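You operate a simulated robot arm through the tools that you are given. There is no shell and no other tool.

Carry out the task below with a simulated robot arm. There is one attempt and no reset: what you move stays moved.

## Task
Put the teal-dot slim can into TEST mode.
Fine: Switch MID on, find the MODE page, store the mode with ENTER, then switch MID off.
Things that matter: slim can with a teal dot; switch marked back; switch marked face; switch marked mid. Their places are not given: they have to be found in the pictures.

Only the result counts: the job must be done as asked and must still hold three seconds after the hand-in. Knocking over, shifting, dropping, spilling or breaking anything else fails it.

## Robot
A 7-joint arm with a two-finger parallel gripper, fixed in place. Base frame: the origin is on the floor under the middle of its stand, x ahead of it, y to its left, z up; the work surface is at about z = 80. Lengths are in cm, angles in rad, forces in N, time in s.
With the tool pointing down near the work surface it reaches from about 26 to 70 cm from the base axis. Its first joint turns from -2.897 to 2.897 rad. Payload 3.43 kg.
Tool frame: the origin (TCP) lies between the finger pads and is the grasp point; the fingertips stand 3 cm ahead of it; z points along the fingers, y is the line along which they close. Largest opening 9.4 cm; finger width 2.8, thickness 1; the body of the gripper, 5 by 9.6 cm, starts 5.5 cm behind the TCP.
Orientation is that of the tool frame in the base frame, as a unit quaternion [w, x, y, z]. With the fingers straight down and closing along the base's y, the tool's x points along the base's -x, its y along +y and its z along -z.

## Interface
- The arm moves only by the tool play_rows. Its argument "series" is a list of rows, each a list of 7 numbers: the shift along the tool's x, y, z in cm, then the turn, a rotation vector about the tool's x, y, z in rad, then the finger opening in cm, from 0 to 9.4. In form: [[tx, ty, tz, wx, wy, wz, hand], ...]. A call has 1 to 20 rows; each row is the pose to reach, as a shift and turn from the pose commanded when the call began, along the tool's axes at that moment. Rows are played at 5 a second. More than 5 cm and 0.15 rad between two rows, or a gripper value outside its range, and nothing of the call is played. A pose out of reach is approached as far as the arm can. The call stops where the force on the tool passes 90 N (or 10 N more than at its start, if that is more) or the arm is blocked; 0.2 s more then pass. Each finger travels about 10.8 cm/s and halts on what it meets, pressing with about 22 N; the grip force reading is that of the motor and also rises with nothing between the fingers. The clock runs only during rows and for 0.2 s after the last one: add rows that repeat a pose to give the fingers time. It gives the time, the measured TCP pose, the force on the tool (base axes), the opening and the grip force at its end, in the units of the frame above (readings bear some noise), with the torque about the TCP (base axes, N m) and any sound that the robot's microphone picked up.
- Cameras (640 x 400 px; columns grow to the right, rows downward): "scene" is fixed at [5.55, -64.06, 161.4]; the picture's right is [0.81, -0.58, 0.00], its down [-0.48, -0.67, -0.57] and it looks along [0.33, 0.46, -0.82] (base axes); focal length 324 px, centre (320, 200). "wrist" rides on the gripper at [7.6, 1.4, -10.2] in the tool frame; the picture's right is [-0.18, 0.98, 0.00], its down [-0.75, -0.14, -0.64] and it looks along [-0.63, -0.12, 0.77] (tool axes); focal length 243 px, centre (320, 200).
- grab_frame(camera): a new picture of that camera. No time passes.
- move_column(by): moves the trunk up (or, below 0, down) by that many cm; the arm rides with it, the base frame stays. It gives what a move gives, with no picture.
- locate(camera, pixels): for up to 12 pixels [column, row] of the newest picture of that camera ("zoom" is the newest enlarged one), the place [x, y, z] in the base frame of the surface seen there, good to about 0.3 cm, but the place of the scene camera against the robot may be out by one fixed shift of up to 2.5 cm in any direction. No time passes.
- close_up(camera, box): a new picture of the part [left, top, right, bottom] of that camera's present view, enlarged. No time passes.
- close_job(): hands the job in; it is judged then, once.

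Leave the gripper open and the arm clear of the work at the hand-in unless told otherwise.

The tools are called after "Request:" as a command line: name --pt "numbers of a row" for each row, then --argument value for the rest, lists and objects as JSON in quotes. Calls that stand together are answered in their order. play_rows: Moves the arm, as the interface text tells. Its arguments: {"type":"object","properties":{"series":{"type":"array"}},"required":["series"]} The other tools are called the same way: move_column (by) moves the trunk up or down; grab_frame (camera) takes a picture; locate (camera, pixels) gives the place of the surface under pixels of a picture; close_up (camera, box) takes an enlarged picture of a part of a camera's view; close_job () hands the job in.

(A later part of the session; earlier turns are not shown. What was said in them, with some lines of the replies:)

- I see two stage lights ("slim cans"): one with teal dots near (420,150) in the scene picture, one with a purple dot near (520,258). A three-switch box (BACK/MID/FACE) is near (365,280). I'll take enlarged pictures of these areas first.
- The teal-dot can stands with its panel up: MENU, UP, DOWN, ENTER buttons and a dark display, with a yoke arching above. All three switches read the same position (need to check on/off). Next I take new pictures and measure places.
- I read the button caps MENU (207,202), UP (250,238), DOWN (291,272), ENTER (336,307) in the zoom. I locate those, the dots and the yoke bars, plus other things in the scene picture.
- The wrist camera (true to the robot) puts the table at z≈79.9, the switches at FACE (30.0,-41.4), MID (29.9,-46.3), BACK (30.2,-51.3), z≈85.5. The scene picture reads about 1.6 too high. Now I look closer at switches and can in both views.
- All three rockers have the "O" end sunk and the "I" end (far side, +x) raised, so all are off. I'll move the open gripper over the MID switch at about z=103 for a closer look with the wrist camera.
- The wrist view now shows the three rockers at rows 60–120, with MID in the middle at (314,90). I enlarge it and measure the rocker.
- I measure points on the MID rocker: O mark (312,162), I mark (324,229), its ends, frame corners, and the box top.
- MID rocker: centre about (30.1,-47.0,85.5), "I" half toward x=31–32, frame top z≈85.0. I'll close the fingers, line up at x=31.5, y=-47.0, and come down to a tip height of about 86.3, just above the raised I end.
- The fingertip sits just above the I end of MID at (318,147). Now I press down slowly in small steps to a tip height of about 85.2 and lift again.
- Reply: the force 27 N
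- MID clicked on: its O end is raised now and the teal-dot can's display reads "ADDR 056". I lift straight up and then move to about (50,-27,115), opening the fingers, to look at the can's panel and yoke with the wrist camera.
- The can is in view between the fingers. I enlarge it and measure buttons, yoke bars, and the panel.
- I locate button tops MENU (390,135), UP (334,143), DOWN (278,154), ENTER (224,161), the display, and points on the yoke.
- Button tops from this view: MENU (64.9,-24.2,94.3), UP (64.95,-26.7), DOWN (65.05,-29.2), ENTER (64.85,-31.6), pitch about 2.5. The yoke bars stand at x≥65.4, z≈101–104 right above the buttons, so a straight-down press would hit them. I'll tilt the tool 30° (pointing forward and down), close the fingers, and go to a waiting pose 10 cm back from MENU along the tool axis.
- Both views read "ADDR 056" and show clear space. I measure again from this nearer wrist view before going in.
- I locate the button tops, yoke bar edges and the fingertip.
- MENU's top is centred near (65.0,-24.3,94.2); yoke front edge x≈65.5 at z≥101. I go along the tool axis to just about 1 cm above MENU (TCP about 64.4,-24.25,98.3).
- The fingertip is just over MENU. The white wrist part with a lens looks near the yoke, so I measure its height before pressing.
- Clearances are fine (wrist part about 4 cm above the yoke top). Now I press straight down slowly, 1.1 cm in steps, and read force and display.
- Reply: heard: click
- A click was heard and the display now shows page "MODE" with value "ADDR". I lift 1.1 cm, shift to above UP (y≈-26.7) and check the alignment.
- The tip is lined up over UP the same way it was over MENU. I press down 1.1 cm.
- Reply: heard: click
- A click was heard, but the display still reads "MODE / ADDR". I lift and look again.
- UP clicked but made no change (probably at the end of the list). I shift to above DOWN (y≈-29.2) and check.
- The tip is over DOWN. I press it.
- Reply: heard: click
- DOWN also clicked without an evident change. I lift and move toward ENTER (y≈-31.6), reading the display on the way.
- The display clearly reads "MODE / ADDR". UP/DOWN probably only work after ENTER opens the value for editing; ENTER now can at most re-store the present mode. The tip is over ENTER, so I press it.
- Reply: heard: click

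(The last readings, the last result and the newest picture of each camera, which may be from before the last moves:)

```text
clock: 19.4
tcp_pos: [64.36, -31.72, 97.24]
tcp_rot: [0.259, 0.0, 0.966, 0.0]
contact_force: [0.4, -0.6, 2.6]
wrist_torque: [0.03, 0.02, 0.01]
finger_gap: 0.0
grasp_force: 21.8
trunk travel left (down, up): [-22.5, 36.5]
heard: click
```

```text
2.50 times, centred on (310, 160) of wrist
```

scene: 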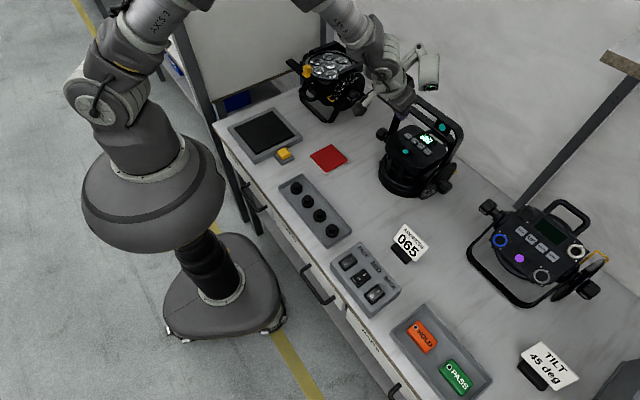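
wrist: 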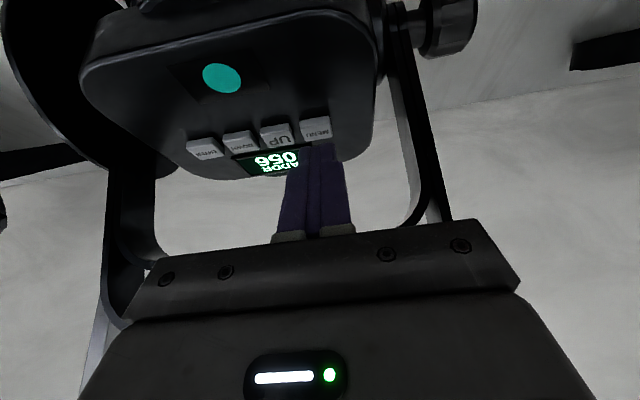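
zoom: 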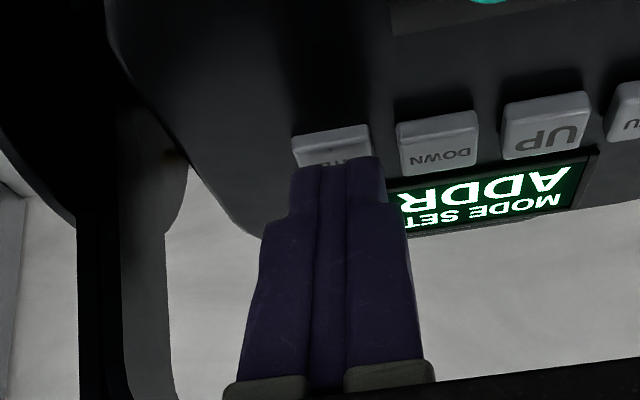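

The display now reads "MODE SET / ADDR", so editing is open. I lift, move back to DOWN (y≈-29.25), and press.

Request:
play_rows --pt "-0.3 0 -0.52 0 0 0 0" --pt "-0.57 0 -0.98 0 0 0 0" --pt "-0.57 1.2 -0.98 0 0 0 0" --pt "-0.57 2.42 -0.98 0 0 0 0" --pt "-0.57 2.42 -0.98 0 0 0 0" --pt "-0.37 2.42 -0.63 0 0 0 0" --pt "-0.2 2.42 -0.34 0 0 0 0" --pt "-0.1 2.42 -0.17 0 0 0 0" --pt "0.0 2.42 0.0 0 0 0 0"

Request:
close_up --camera "wrist" --box '[220, 80, 400, 240]'

Request:
close_up --camera "scene" --box '[395, 105, 455, 165]'

```text
clock: 21.4
tcp_pos: [64.32, -29.26, 97.22]
tcp_rot: [0.259, 0.002, 0.966, -0.001]
contact_force: [1.2, 0.1, 1.8]
wrist_torque: [0.0, -0.02, 0.0]
finger_gap: 0.01
grasp_force: 21.8
trunk travel left (down, up): [-22.5, 36.5]
heard: click
```

```text
2.50 times, centred on (310, 160) of wrist
```

zoom: 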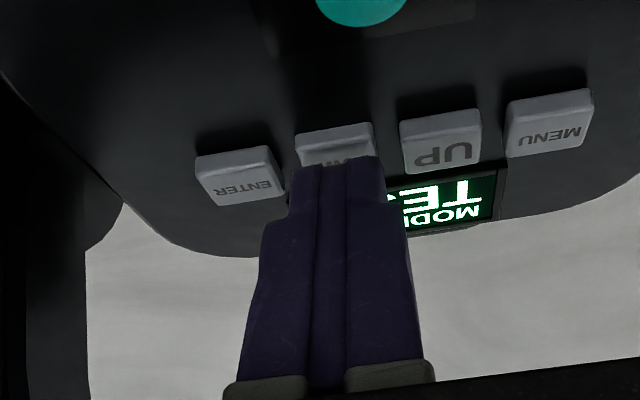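

```text
6.67 times, centred on (425, 135) of scene
```

zoom: 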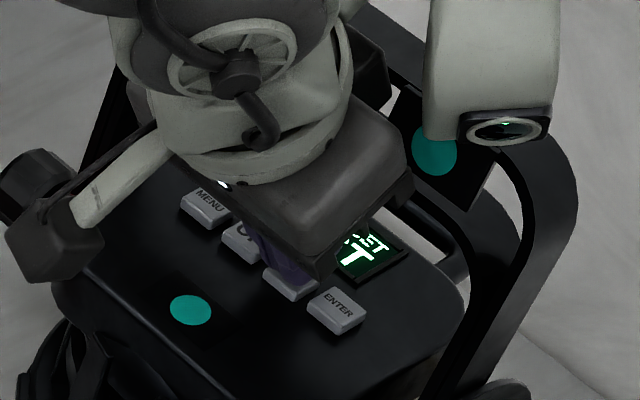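

The display now begins "TE…" and ends "T" under "MODE SET". I lift and move over ENTER to read the whole word before storing.

Request:
play_rows --pt "-0.3 0 -0.52 0 0 0 0" --pt "-0.57 0 -0.98 0 0 0 0" --pt "-0.57 -1.2 -0.98 0 0 0 0" --pt "-0.57 -2.42 -0.98 0 0 0 0" --pt "-0.57 -2.42 -0.98 0 0 0 0"

Request:
close_up --camera "wrist" --box '[220, 80, 400, 240]'

```text
clock: 22.6
tcp_pos: [64.42, -31.78, 98.32]
tcp_rot: [0.26, 0.001, 0.966, 0.0]
contact_force: [0.5, -0.1, 0.0]
wrist_torque: [0.01, -0.03, 0.02]
finger_gap: 0.0
grasp_force: 21.9
trunk travel left (down, up): [-22.5, 36.5]
```

```text
2.50 times, centred on (310, 160) of wrist
```

zoom: 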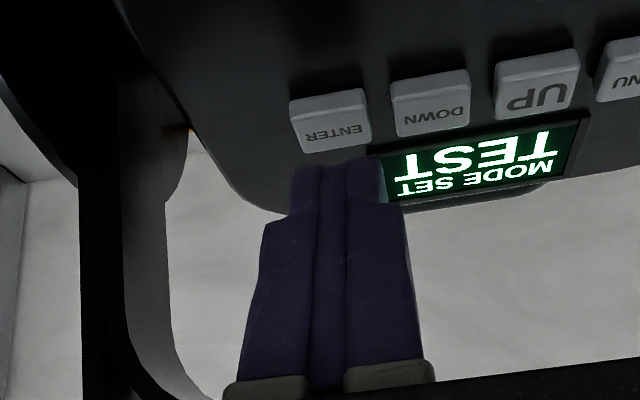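

The display reads "MODE SET / TEST". I press ENTER once to store it.

Request:
play_rows --pt "0.2 0.03 0.346 0 0 0 0" --pt "0.35 0.03 0.606 0 0 0 0" --pt "0.45 0.03 0.78 0 0 0 0" --pt "0.57 0.03 0.98 0 0 0 0"

Request:
close_up --camera "wrist" --box '[220, 80, 400, 240]'

```text
clock: 23.6
tcp_pos: [64.36, -31.65, 97.26]
tcp_rot: [0.259, 0.001, 0.966, 0.0]
contact_force: [-0.3, 0.3, 1.7]
wrist_torque: [0.0, 0.0, 0.01]
finger_gap: 0.01
grasp_force: 22.5
trunk travel left (down, up): [-22.5, 36.5]
heard: click
```

```text
2.50 times, centred on (310, 160) of wrist
```

zoom: 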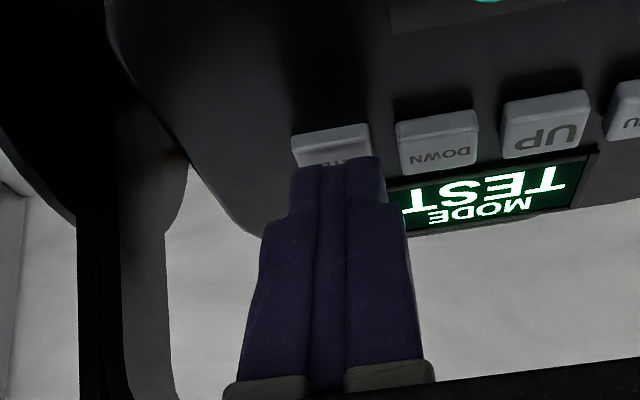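

The display now reads "MODE / TEST": stored. I lift off vertically, then back out 10 cm along the tool axis, clear of the yoke.

Request:
play_rows --pt "-0.3 0 -0.52 0 0 0 0" --pt "-0.57 0 -0.98 0 0 0 0" --pt "-0.5 0 -3.5 0 0 0 0" --pt "-0.3 0 -7 0 0 0 0" --pt "0 0 -11 0 0 0 0" --pt "0 0 -15 0 0 0 0" --pt "0 0 -15 0 0 0 0"

Request:
grab_frame --camera "wrist"

Request:
grab_frame --camera "scene"

```text
clock: 25.2
tcp_pos: [56.93, -31.65, 110.08]
tcp_rot: [0.259, 0.001, 0.966, 0.0]
contact_force: [0.9, -0.8, 0.5]
wrist_torque: [-0.03, 0.0, 0.04]
finger_gap: 0.01
grasp_force: 22.4
trunk travel left (down, up): [-22.5, 36.5]
```

```text
taken
```

wrist: 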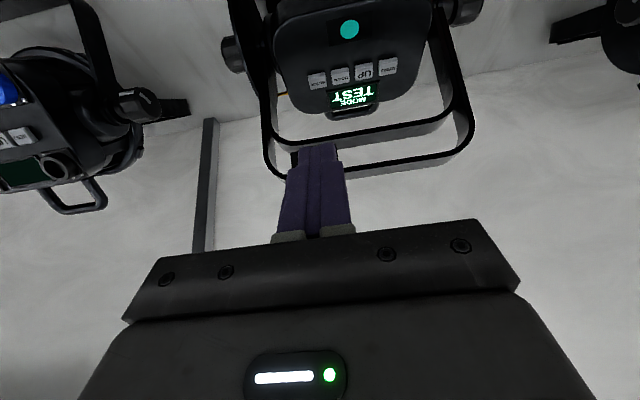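

```text
taken
```

scene: 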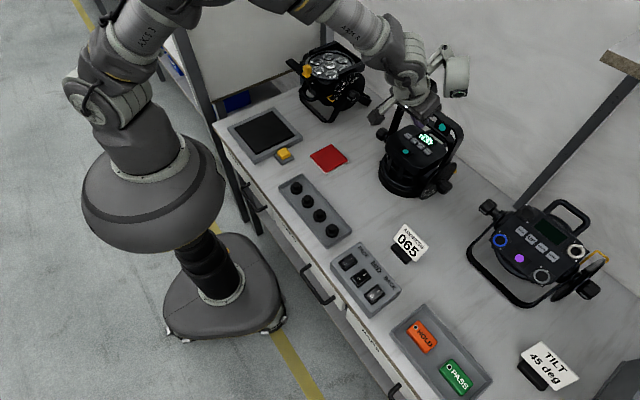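

MODE is TEST on the display. I now turn the tool back to vertical while backing off a bit.

Request:
play_rows --pt "1.0 0 -1.2 0 0.13 0 0" --pt "2.1 0 -2.4 0 0.26 0 0" --pt "3.1 0 -3.6 0 0.39 0 0" --pt "4.2 0 -4.73 0 0.5236 0 0" --pt "4.2 0 -4.73 0 0.5236 0 0"

```text
clock: 26.4
tcp_pos: [50.85, -31.77, 112.03]
tcp_rot: [-0.001, 0.001, 1.0, 0.001]
contact_force: [0.9, 0.2, -0.2]
wrist_torque: [-0.03, -0.03, 0.01]
finger_gap: 0.01
grasp_force: 22.0
trunk travel left (down, up): [-22.5, 36.5]
```

The tool is vertical again at (50.9,-31.8,112). Next I move to above MID's O half: (28.7,-47.0,103).

Request:
play_rows --pt "2.77 -1.9 0.5 0 0 0 0" --pt "5.54 -3.8 1.0 0 0 0 0" --pt "8.3 -5.7 2.0 0 0 0 0" --pt "11.1 -7.6 3.0 0 0 0 0" --pt "13.85 -9.5 4.5 0 0 0 0" --pt "16.6 -11.4 6 0 0 0 0" --pt "19.4 -13.3 7.5 0 0 0 0" --pt "22.15 -15.2 9 0 0 0 0" --pt "22.15 -15.2 9 0 0 0 0"

Request:
close_up --camera "wrist" --box '[220, 30, 420, 170]'

Request:
close_up --camera "scene" --box '[395, 105, 455, 165]'

```text
clock: 28.4
tcp_pos: [28.48, -46.78, 103.0]
tcp_rot: [0.0, 0.0, 1.0, 0.0]
contact_force: [0.7, -0.7, 0.4]
wrist_torque: [0.02, -0.02, 0.02]
finger_gap: 0.02
grasp_force: 22.4
trunk travel left (down, up): [-22.5, 36.5]
```

```text
2.86 times, centred on (320, 100) of wrist
```

zoom: 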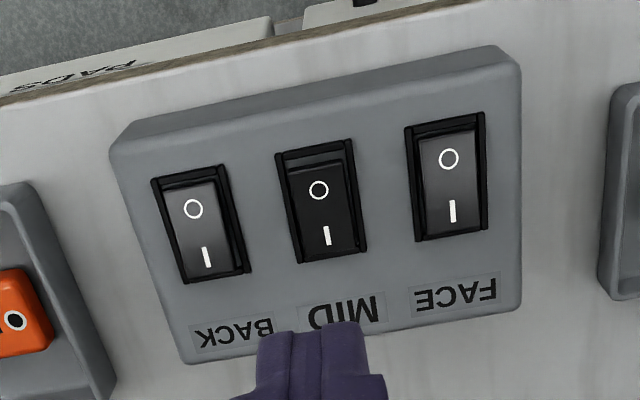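

```text
6.67 times, centred on (425, 135) of scene
```

zoom: 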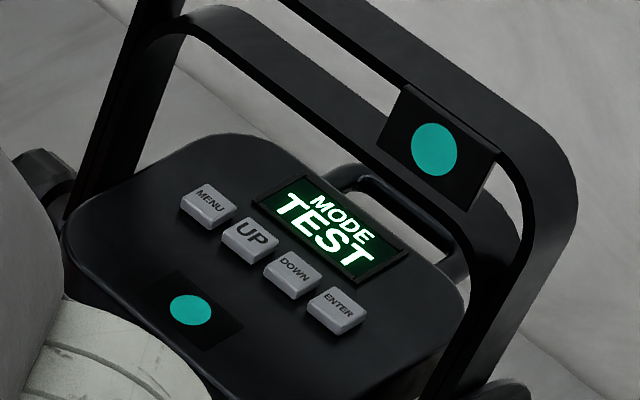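

The display keeps "MODE / TEST". I check MID's O mark at (319,189) and I mark at (327,236) in the zoom once more.

Request:
locate --camera "zoom" --pixels '[[319, 189], [327, 236], [316, 170], [332, 258], [293, 212], [352, 205], [312, 155]]'

Request:
locate --camera "wrist" --pixels '[[320, 96], [323, 112]]'

```text
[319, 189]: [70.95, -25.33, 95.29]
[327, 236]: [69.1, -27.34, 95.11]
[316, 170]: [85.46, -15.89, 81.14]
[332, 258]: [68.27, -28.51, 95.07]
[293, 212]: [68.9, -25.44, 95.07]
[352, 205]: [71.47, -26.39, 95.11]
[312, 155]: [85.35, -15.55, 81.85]
```

```text
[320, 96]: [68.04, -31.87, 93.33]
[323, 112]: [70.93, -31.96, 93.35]
```

Those were read in the wrong (older/scene) pictures. I take the wrist enlargement anew and locate in it.

Request:
close_up --camera "wrist" --box '[220, 30, 420, 170]'

```text
2.86 times, centred on (320, 100) of wrist
```

zoom: 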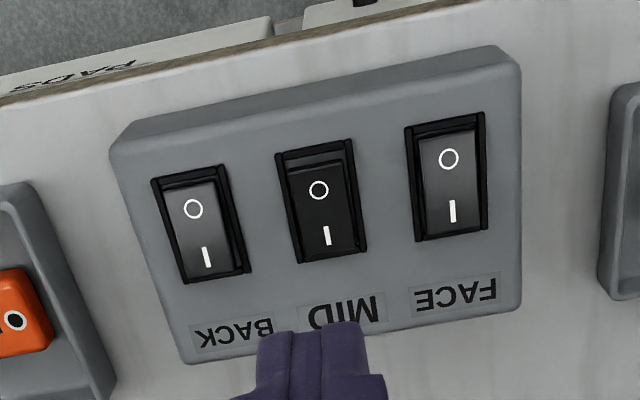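

Now I locate the MID rocker's marks and ends in this wrist enlargement.

Request:
locate --camera "zoom" --pixels '[[319, 189], [327, 236], [316, 170], [332, 255], [296, 212], [350, 205], [312, 155]]'

```text
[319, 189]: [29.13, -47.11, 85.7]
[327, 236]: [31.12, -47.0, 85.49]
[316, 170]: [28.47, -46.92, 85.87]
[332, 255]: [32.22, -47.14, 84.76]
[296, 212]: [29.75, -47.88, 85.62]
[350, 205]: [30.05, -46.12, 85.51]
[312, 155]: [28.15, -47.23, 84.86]
```

The MID rocker is at the same place, O end raised at x≈28.3–29.1. I come down to just above it.

Request:
play_rows --pt "-0.1 -0.1 4 0 0 0 0" --pt "-0.15 -0.12 8 0 0 0 0" --pt "-0.2 -0.12 11.5 0 0 0 0" --pt "-0.2 -0.12 13.2 0 0 0 0" --pt "-0.2 -0.12 13.2 0 0 0 0"

Request:
close_up --camera "wrist" --box '[200, 50, 440, 200]'

```text
clock: 29.6
tcp_pos: [28.86, -46.86, 89.91]
tcp_rot: [-0.001, 0.0, 1.0, 0.0]
contact_force: [1.1, -0.6, 0.0]
wrist_torque: [0.0, 0.03, 0.01]
finger_gap: 0.0
grasp_force: 22.7
trunk travel left (down, up): [-22.5, 36.5]
```

```text
2.67 times, centred on (320, 125) of wrist
```

zoom: 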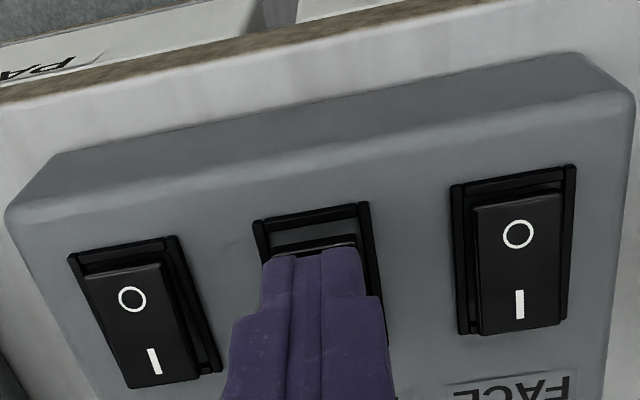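

The tip covers the O half of MID. I press down slowly to about z=88.4.

Request:
play_rows --pt "0.05 0 0.4 0 0 0 0" --pt "0.05 0 0.8 0 0 0 0" --pt "0.05 0 1.1 0 0 0 0" --pt "0.05 0 1.3 0 0 0 0" --pt "0.05 0 1.5 0 0 0 0" --pt "0.05 0 1.6 0 0 0 0"

Request:
close_up --camera "wrist" --box '[200, 50, 440, 200]'

Request:
close_up --camera "scene" --box '[395, 105, 455, 165]'

```text
clock: 31.0
tcp_pos: [28.83, -46.91, 88.52]
tcp_rot: [0.001, 0.001, 1.0, -0.001]
contact_force: [-2.2, 0.1, 21.4]
wrist_torque: [0.08, -0.22, -0.21]
finger_gap: 0.0
grasp_force: 21.9
trunk travel left (down, up): [-22.5, 36.5]
```

```text
2.67 times, centred on (320, 125) of wrist
```

zoom: 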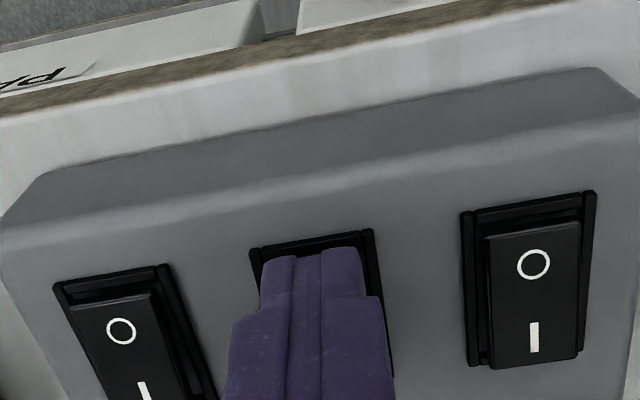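

```text
6.67 times, centred on (425, 135) of scene
```

zoom: 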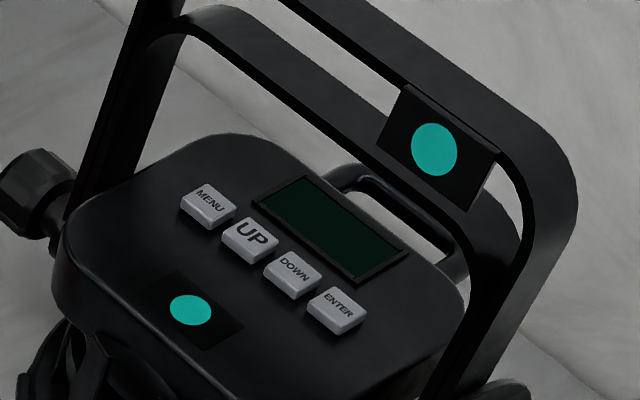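

The display is dark: MID is off. I lift straight up, then open the gripper well above the table.

Request:
play_rows --pt "0 0 -1.5 0 0 0 0" --pt "0 0 -5 0 0 0 0" --pt "0 0 -9 0 0 0 0" --pt "0 0 -13.5 0 0 0 0" --pt "0 0 -18 0 0 0 2" --pt "0 0 -22 0 0 0 5" --pt "-4 4 -24 0 0 0 8" --pt "-6 8 -24 0 0 0 9.4" --pt "-6 12 -24 0 0 0 9.4" --pt "-6 15 -24 0 0 0 9.4" --pt "-6 15 -24 0 0 0 9.4"

Request:
grab_frame --camera "wrist"

Request:
grab_frame --camera "scene"

Request:
close_up --camera "wrist" --box '[100, 20, 300, 150]'

```text
refused: row 7 steps farther than a row can; nothing moved
```

```text
taken
```

wrist: 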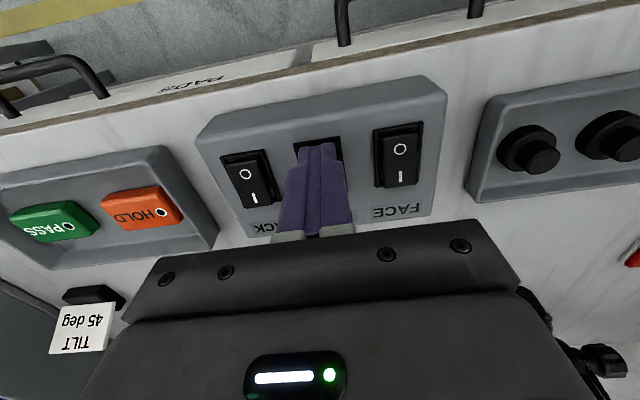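

```text
taken
```

scene: 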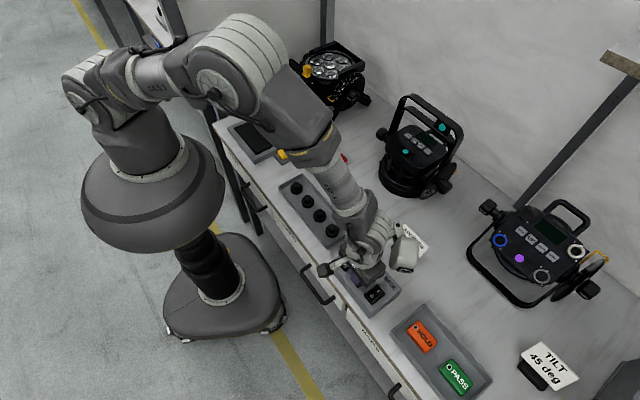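

```text
3.08 times, centred on (200, 85) of wrist
```

zoom: 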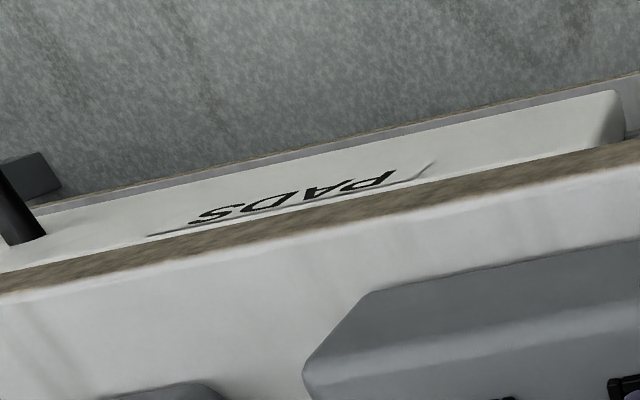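

One row was too large, so nothing moved. I repeat the lift with smaller steps.

Request:
play_rows --pt "0 0 -1.5 0 0 0 0" --pt "0 0 -5 0 0 0 0" --pt "0 0 -9 0 0 0 0" --pt "0 0 -13 0 0 0 0" --pt "0 0 -17 0 0 0 2" --pt "0 0 -20.5 0 0 0 5" --pt "-2 2 -22 0 0 0 8" --pt "-4 4 -23.5 0 0 0 9.4" --pt "-6 7 -24 0 0 0 9.4" --pt "-6 10 -24 0 0 0 9.4" --pt "-6 13 -24 0 0 0 9.4" --pt "-6 13 -24 0 0 0 9.4"

Request:
grab_frame --camera "wrist"

Request:
grab_frame --camera "scene"

```text
clock: 33.6
tcp_pos: [34.96, -33.98, 112.25]
tcp_rot: [0.001, 0.0, 1.0, 0.0]
contact_force: [0.1, -0.1, -0.5]
wrist_torque: [-0.02, 0.01, 0.0]
finger_gap: 9.4
grasp_force: 0.1
trunk travel left (down, up): [-22.5, 36.5]
```

```text
taken
```

wrist: 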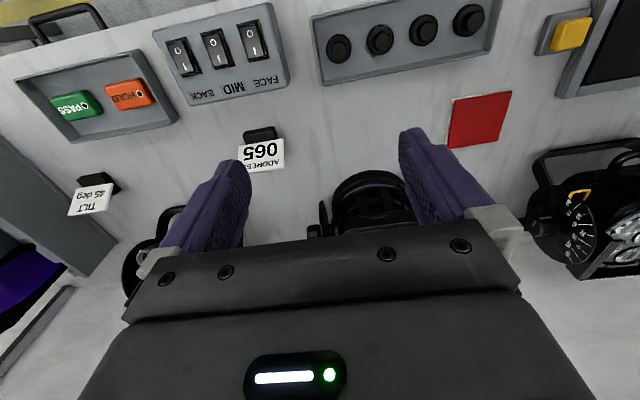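

```text
taken
```

scene: 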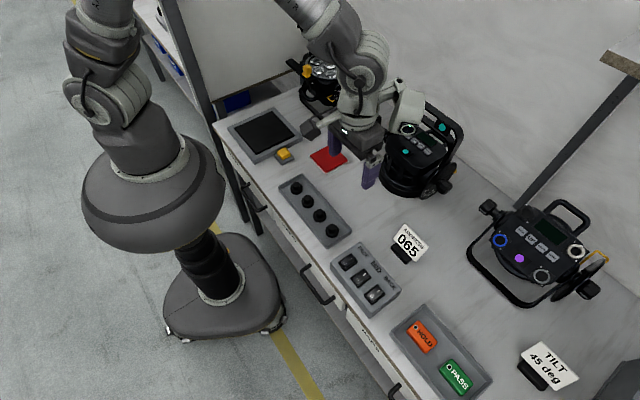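

I check the three switches and the can's display in enlarged views before handing in.

Request:
close_up --camera "wrist" --box '[140, 0, 300, 110]'

Request:
close_up --camera "scene" --box '[335, 245, 405, 315]'

Request:
close_up --camera "scene" --box '[360, 80, 480, 210]'

```text
3.64 times, centred on (220, 55) of wrist
```

zoom: 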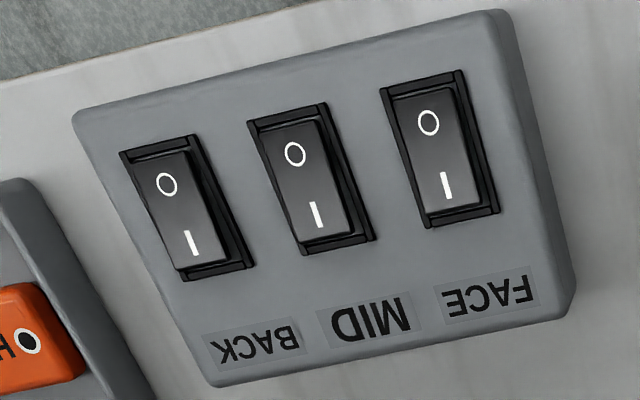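

```text
5.71 times, centred on (370, 280) of scene
```

zoom: 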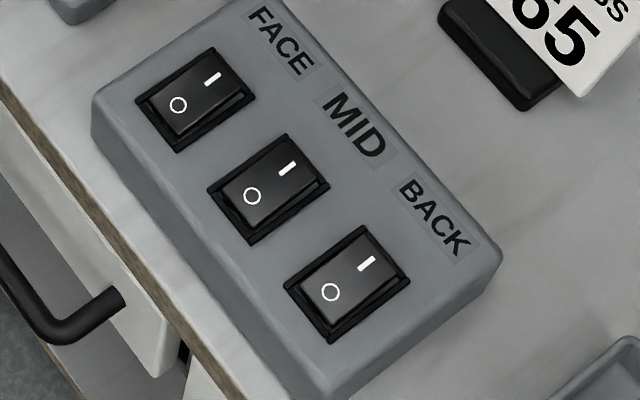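

```text
3.08 times, centred on (420, 145) of scene
```

zoom: 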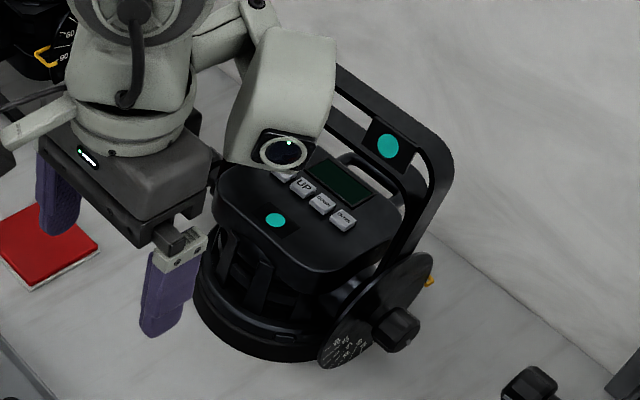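

All three switches are off (O end down). The can's display is dark after "MODE / TEST" was stored. The can and the other objects stand where they were, and the gripper is open and clear of the work. I hand the job in.

Request:
close_job

```text
The job is handed in.
```

The teal-dot can is in TEST mode, and I've handed the job in. I don't have the verdict yet.

- **MID on:** I pressed the I end of the switch, and the can's display lit up with "ADDR 056".
- **Finding the page:** MENU brought up the MODE page, which showed ADDR. UP and DOWN changed nothing there until ENTER opened the setting.
- **Storing the mode:** DOWN then selected TEST, and ENTER stored it. The display showed "MODE / TEST".
- **MID off:** I pressed the O end, and the display went dark.

In the last pictures all three switches are off, and I saw nothing knocked over or moved. I left the gripper open and clear of the work.
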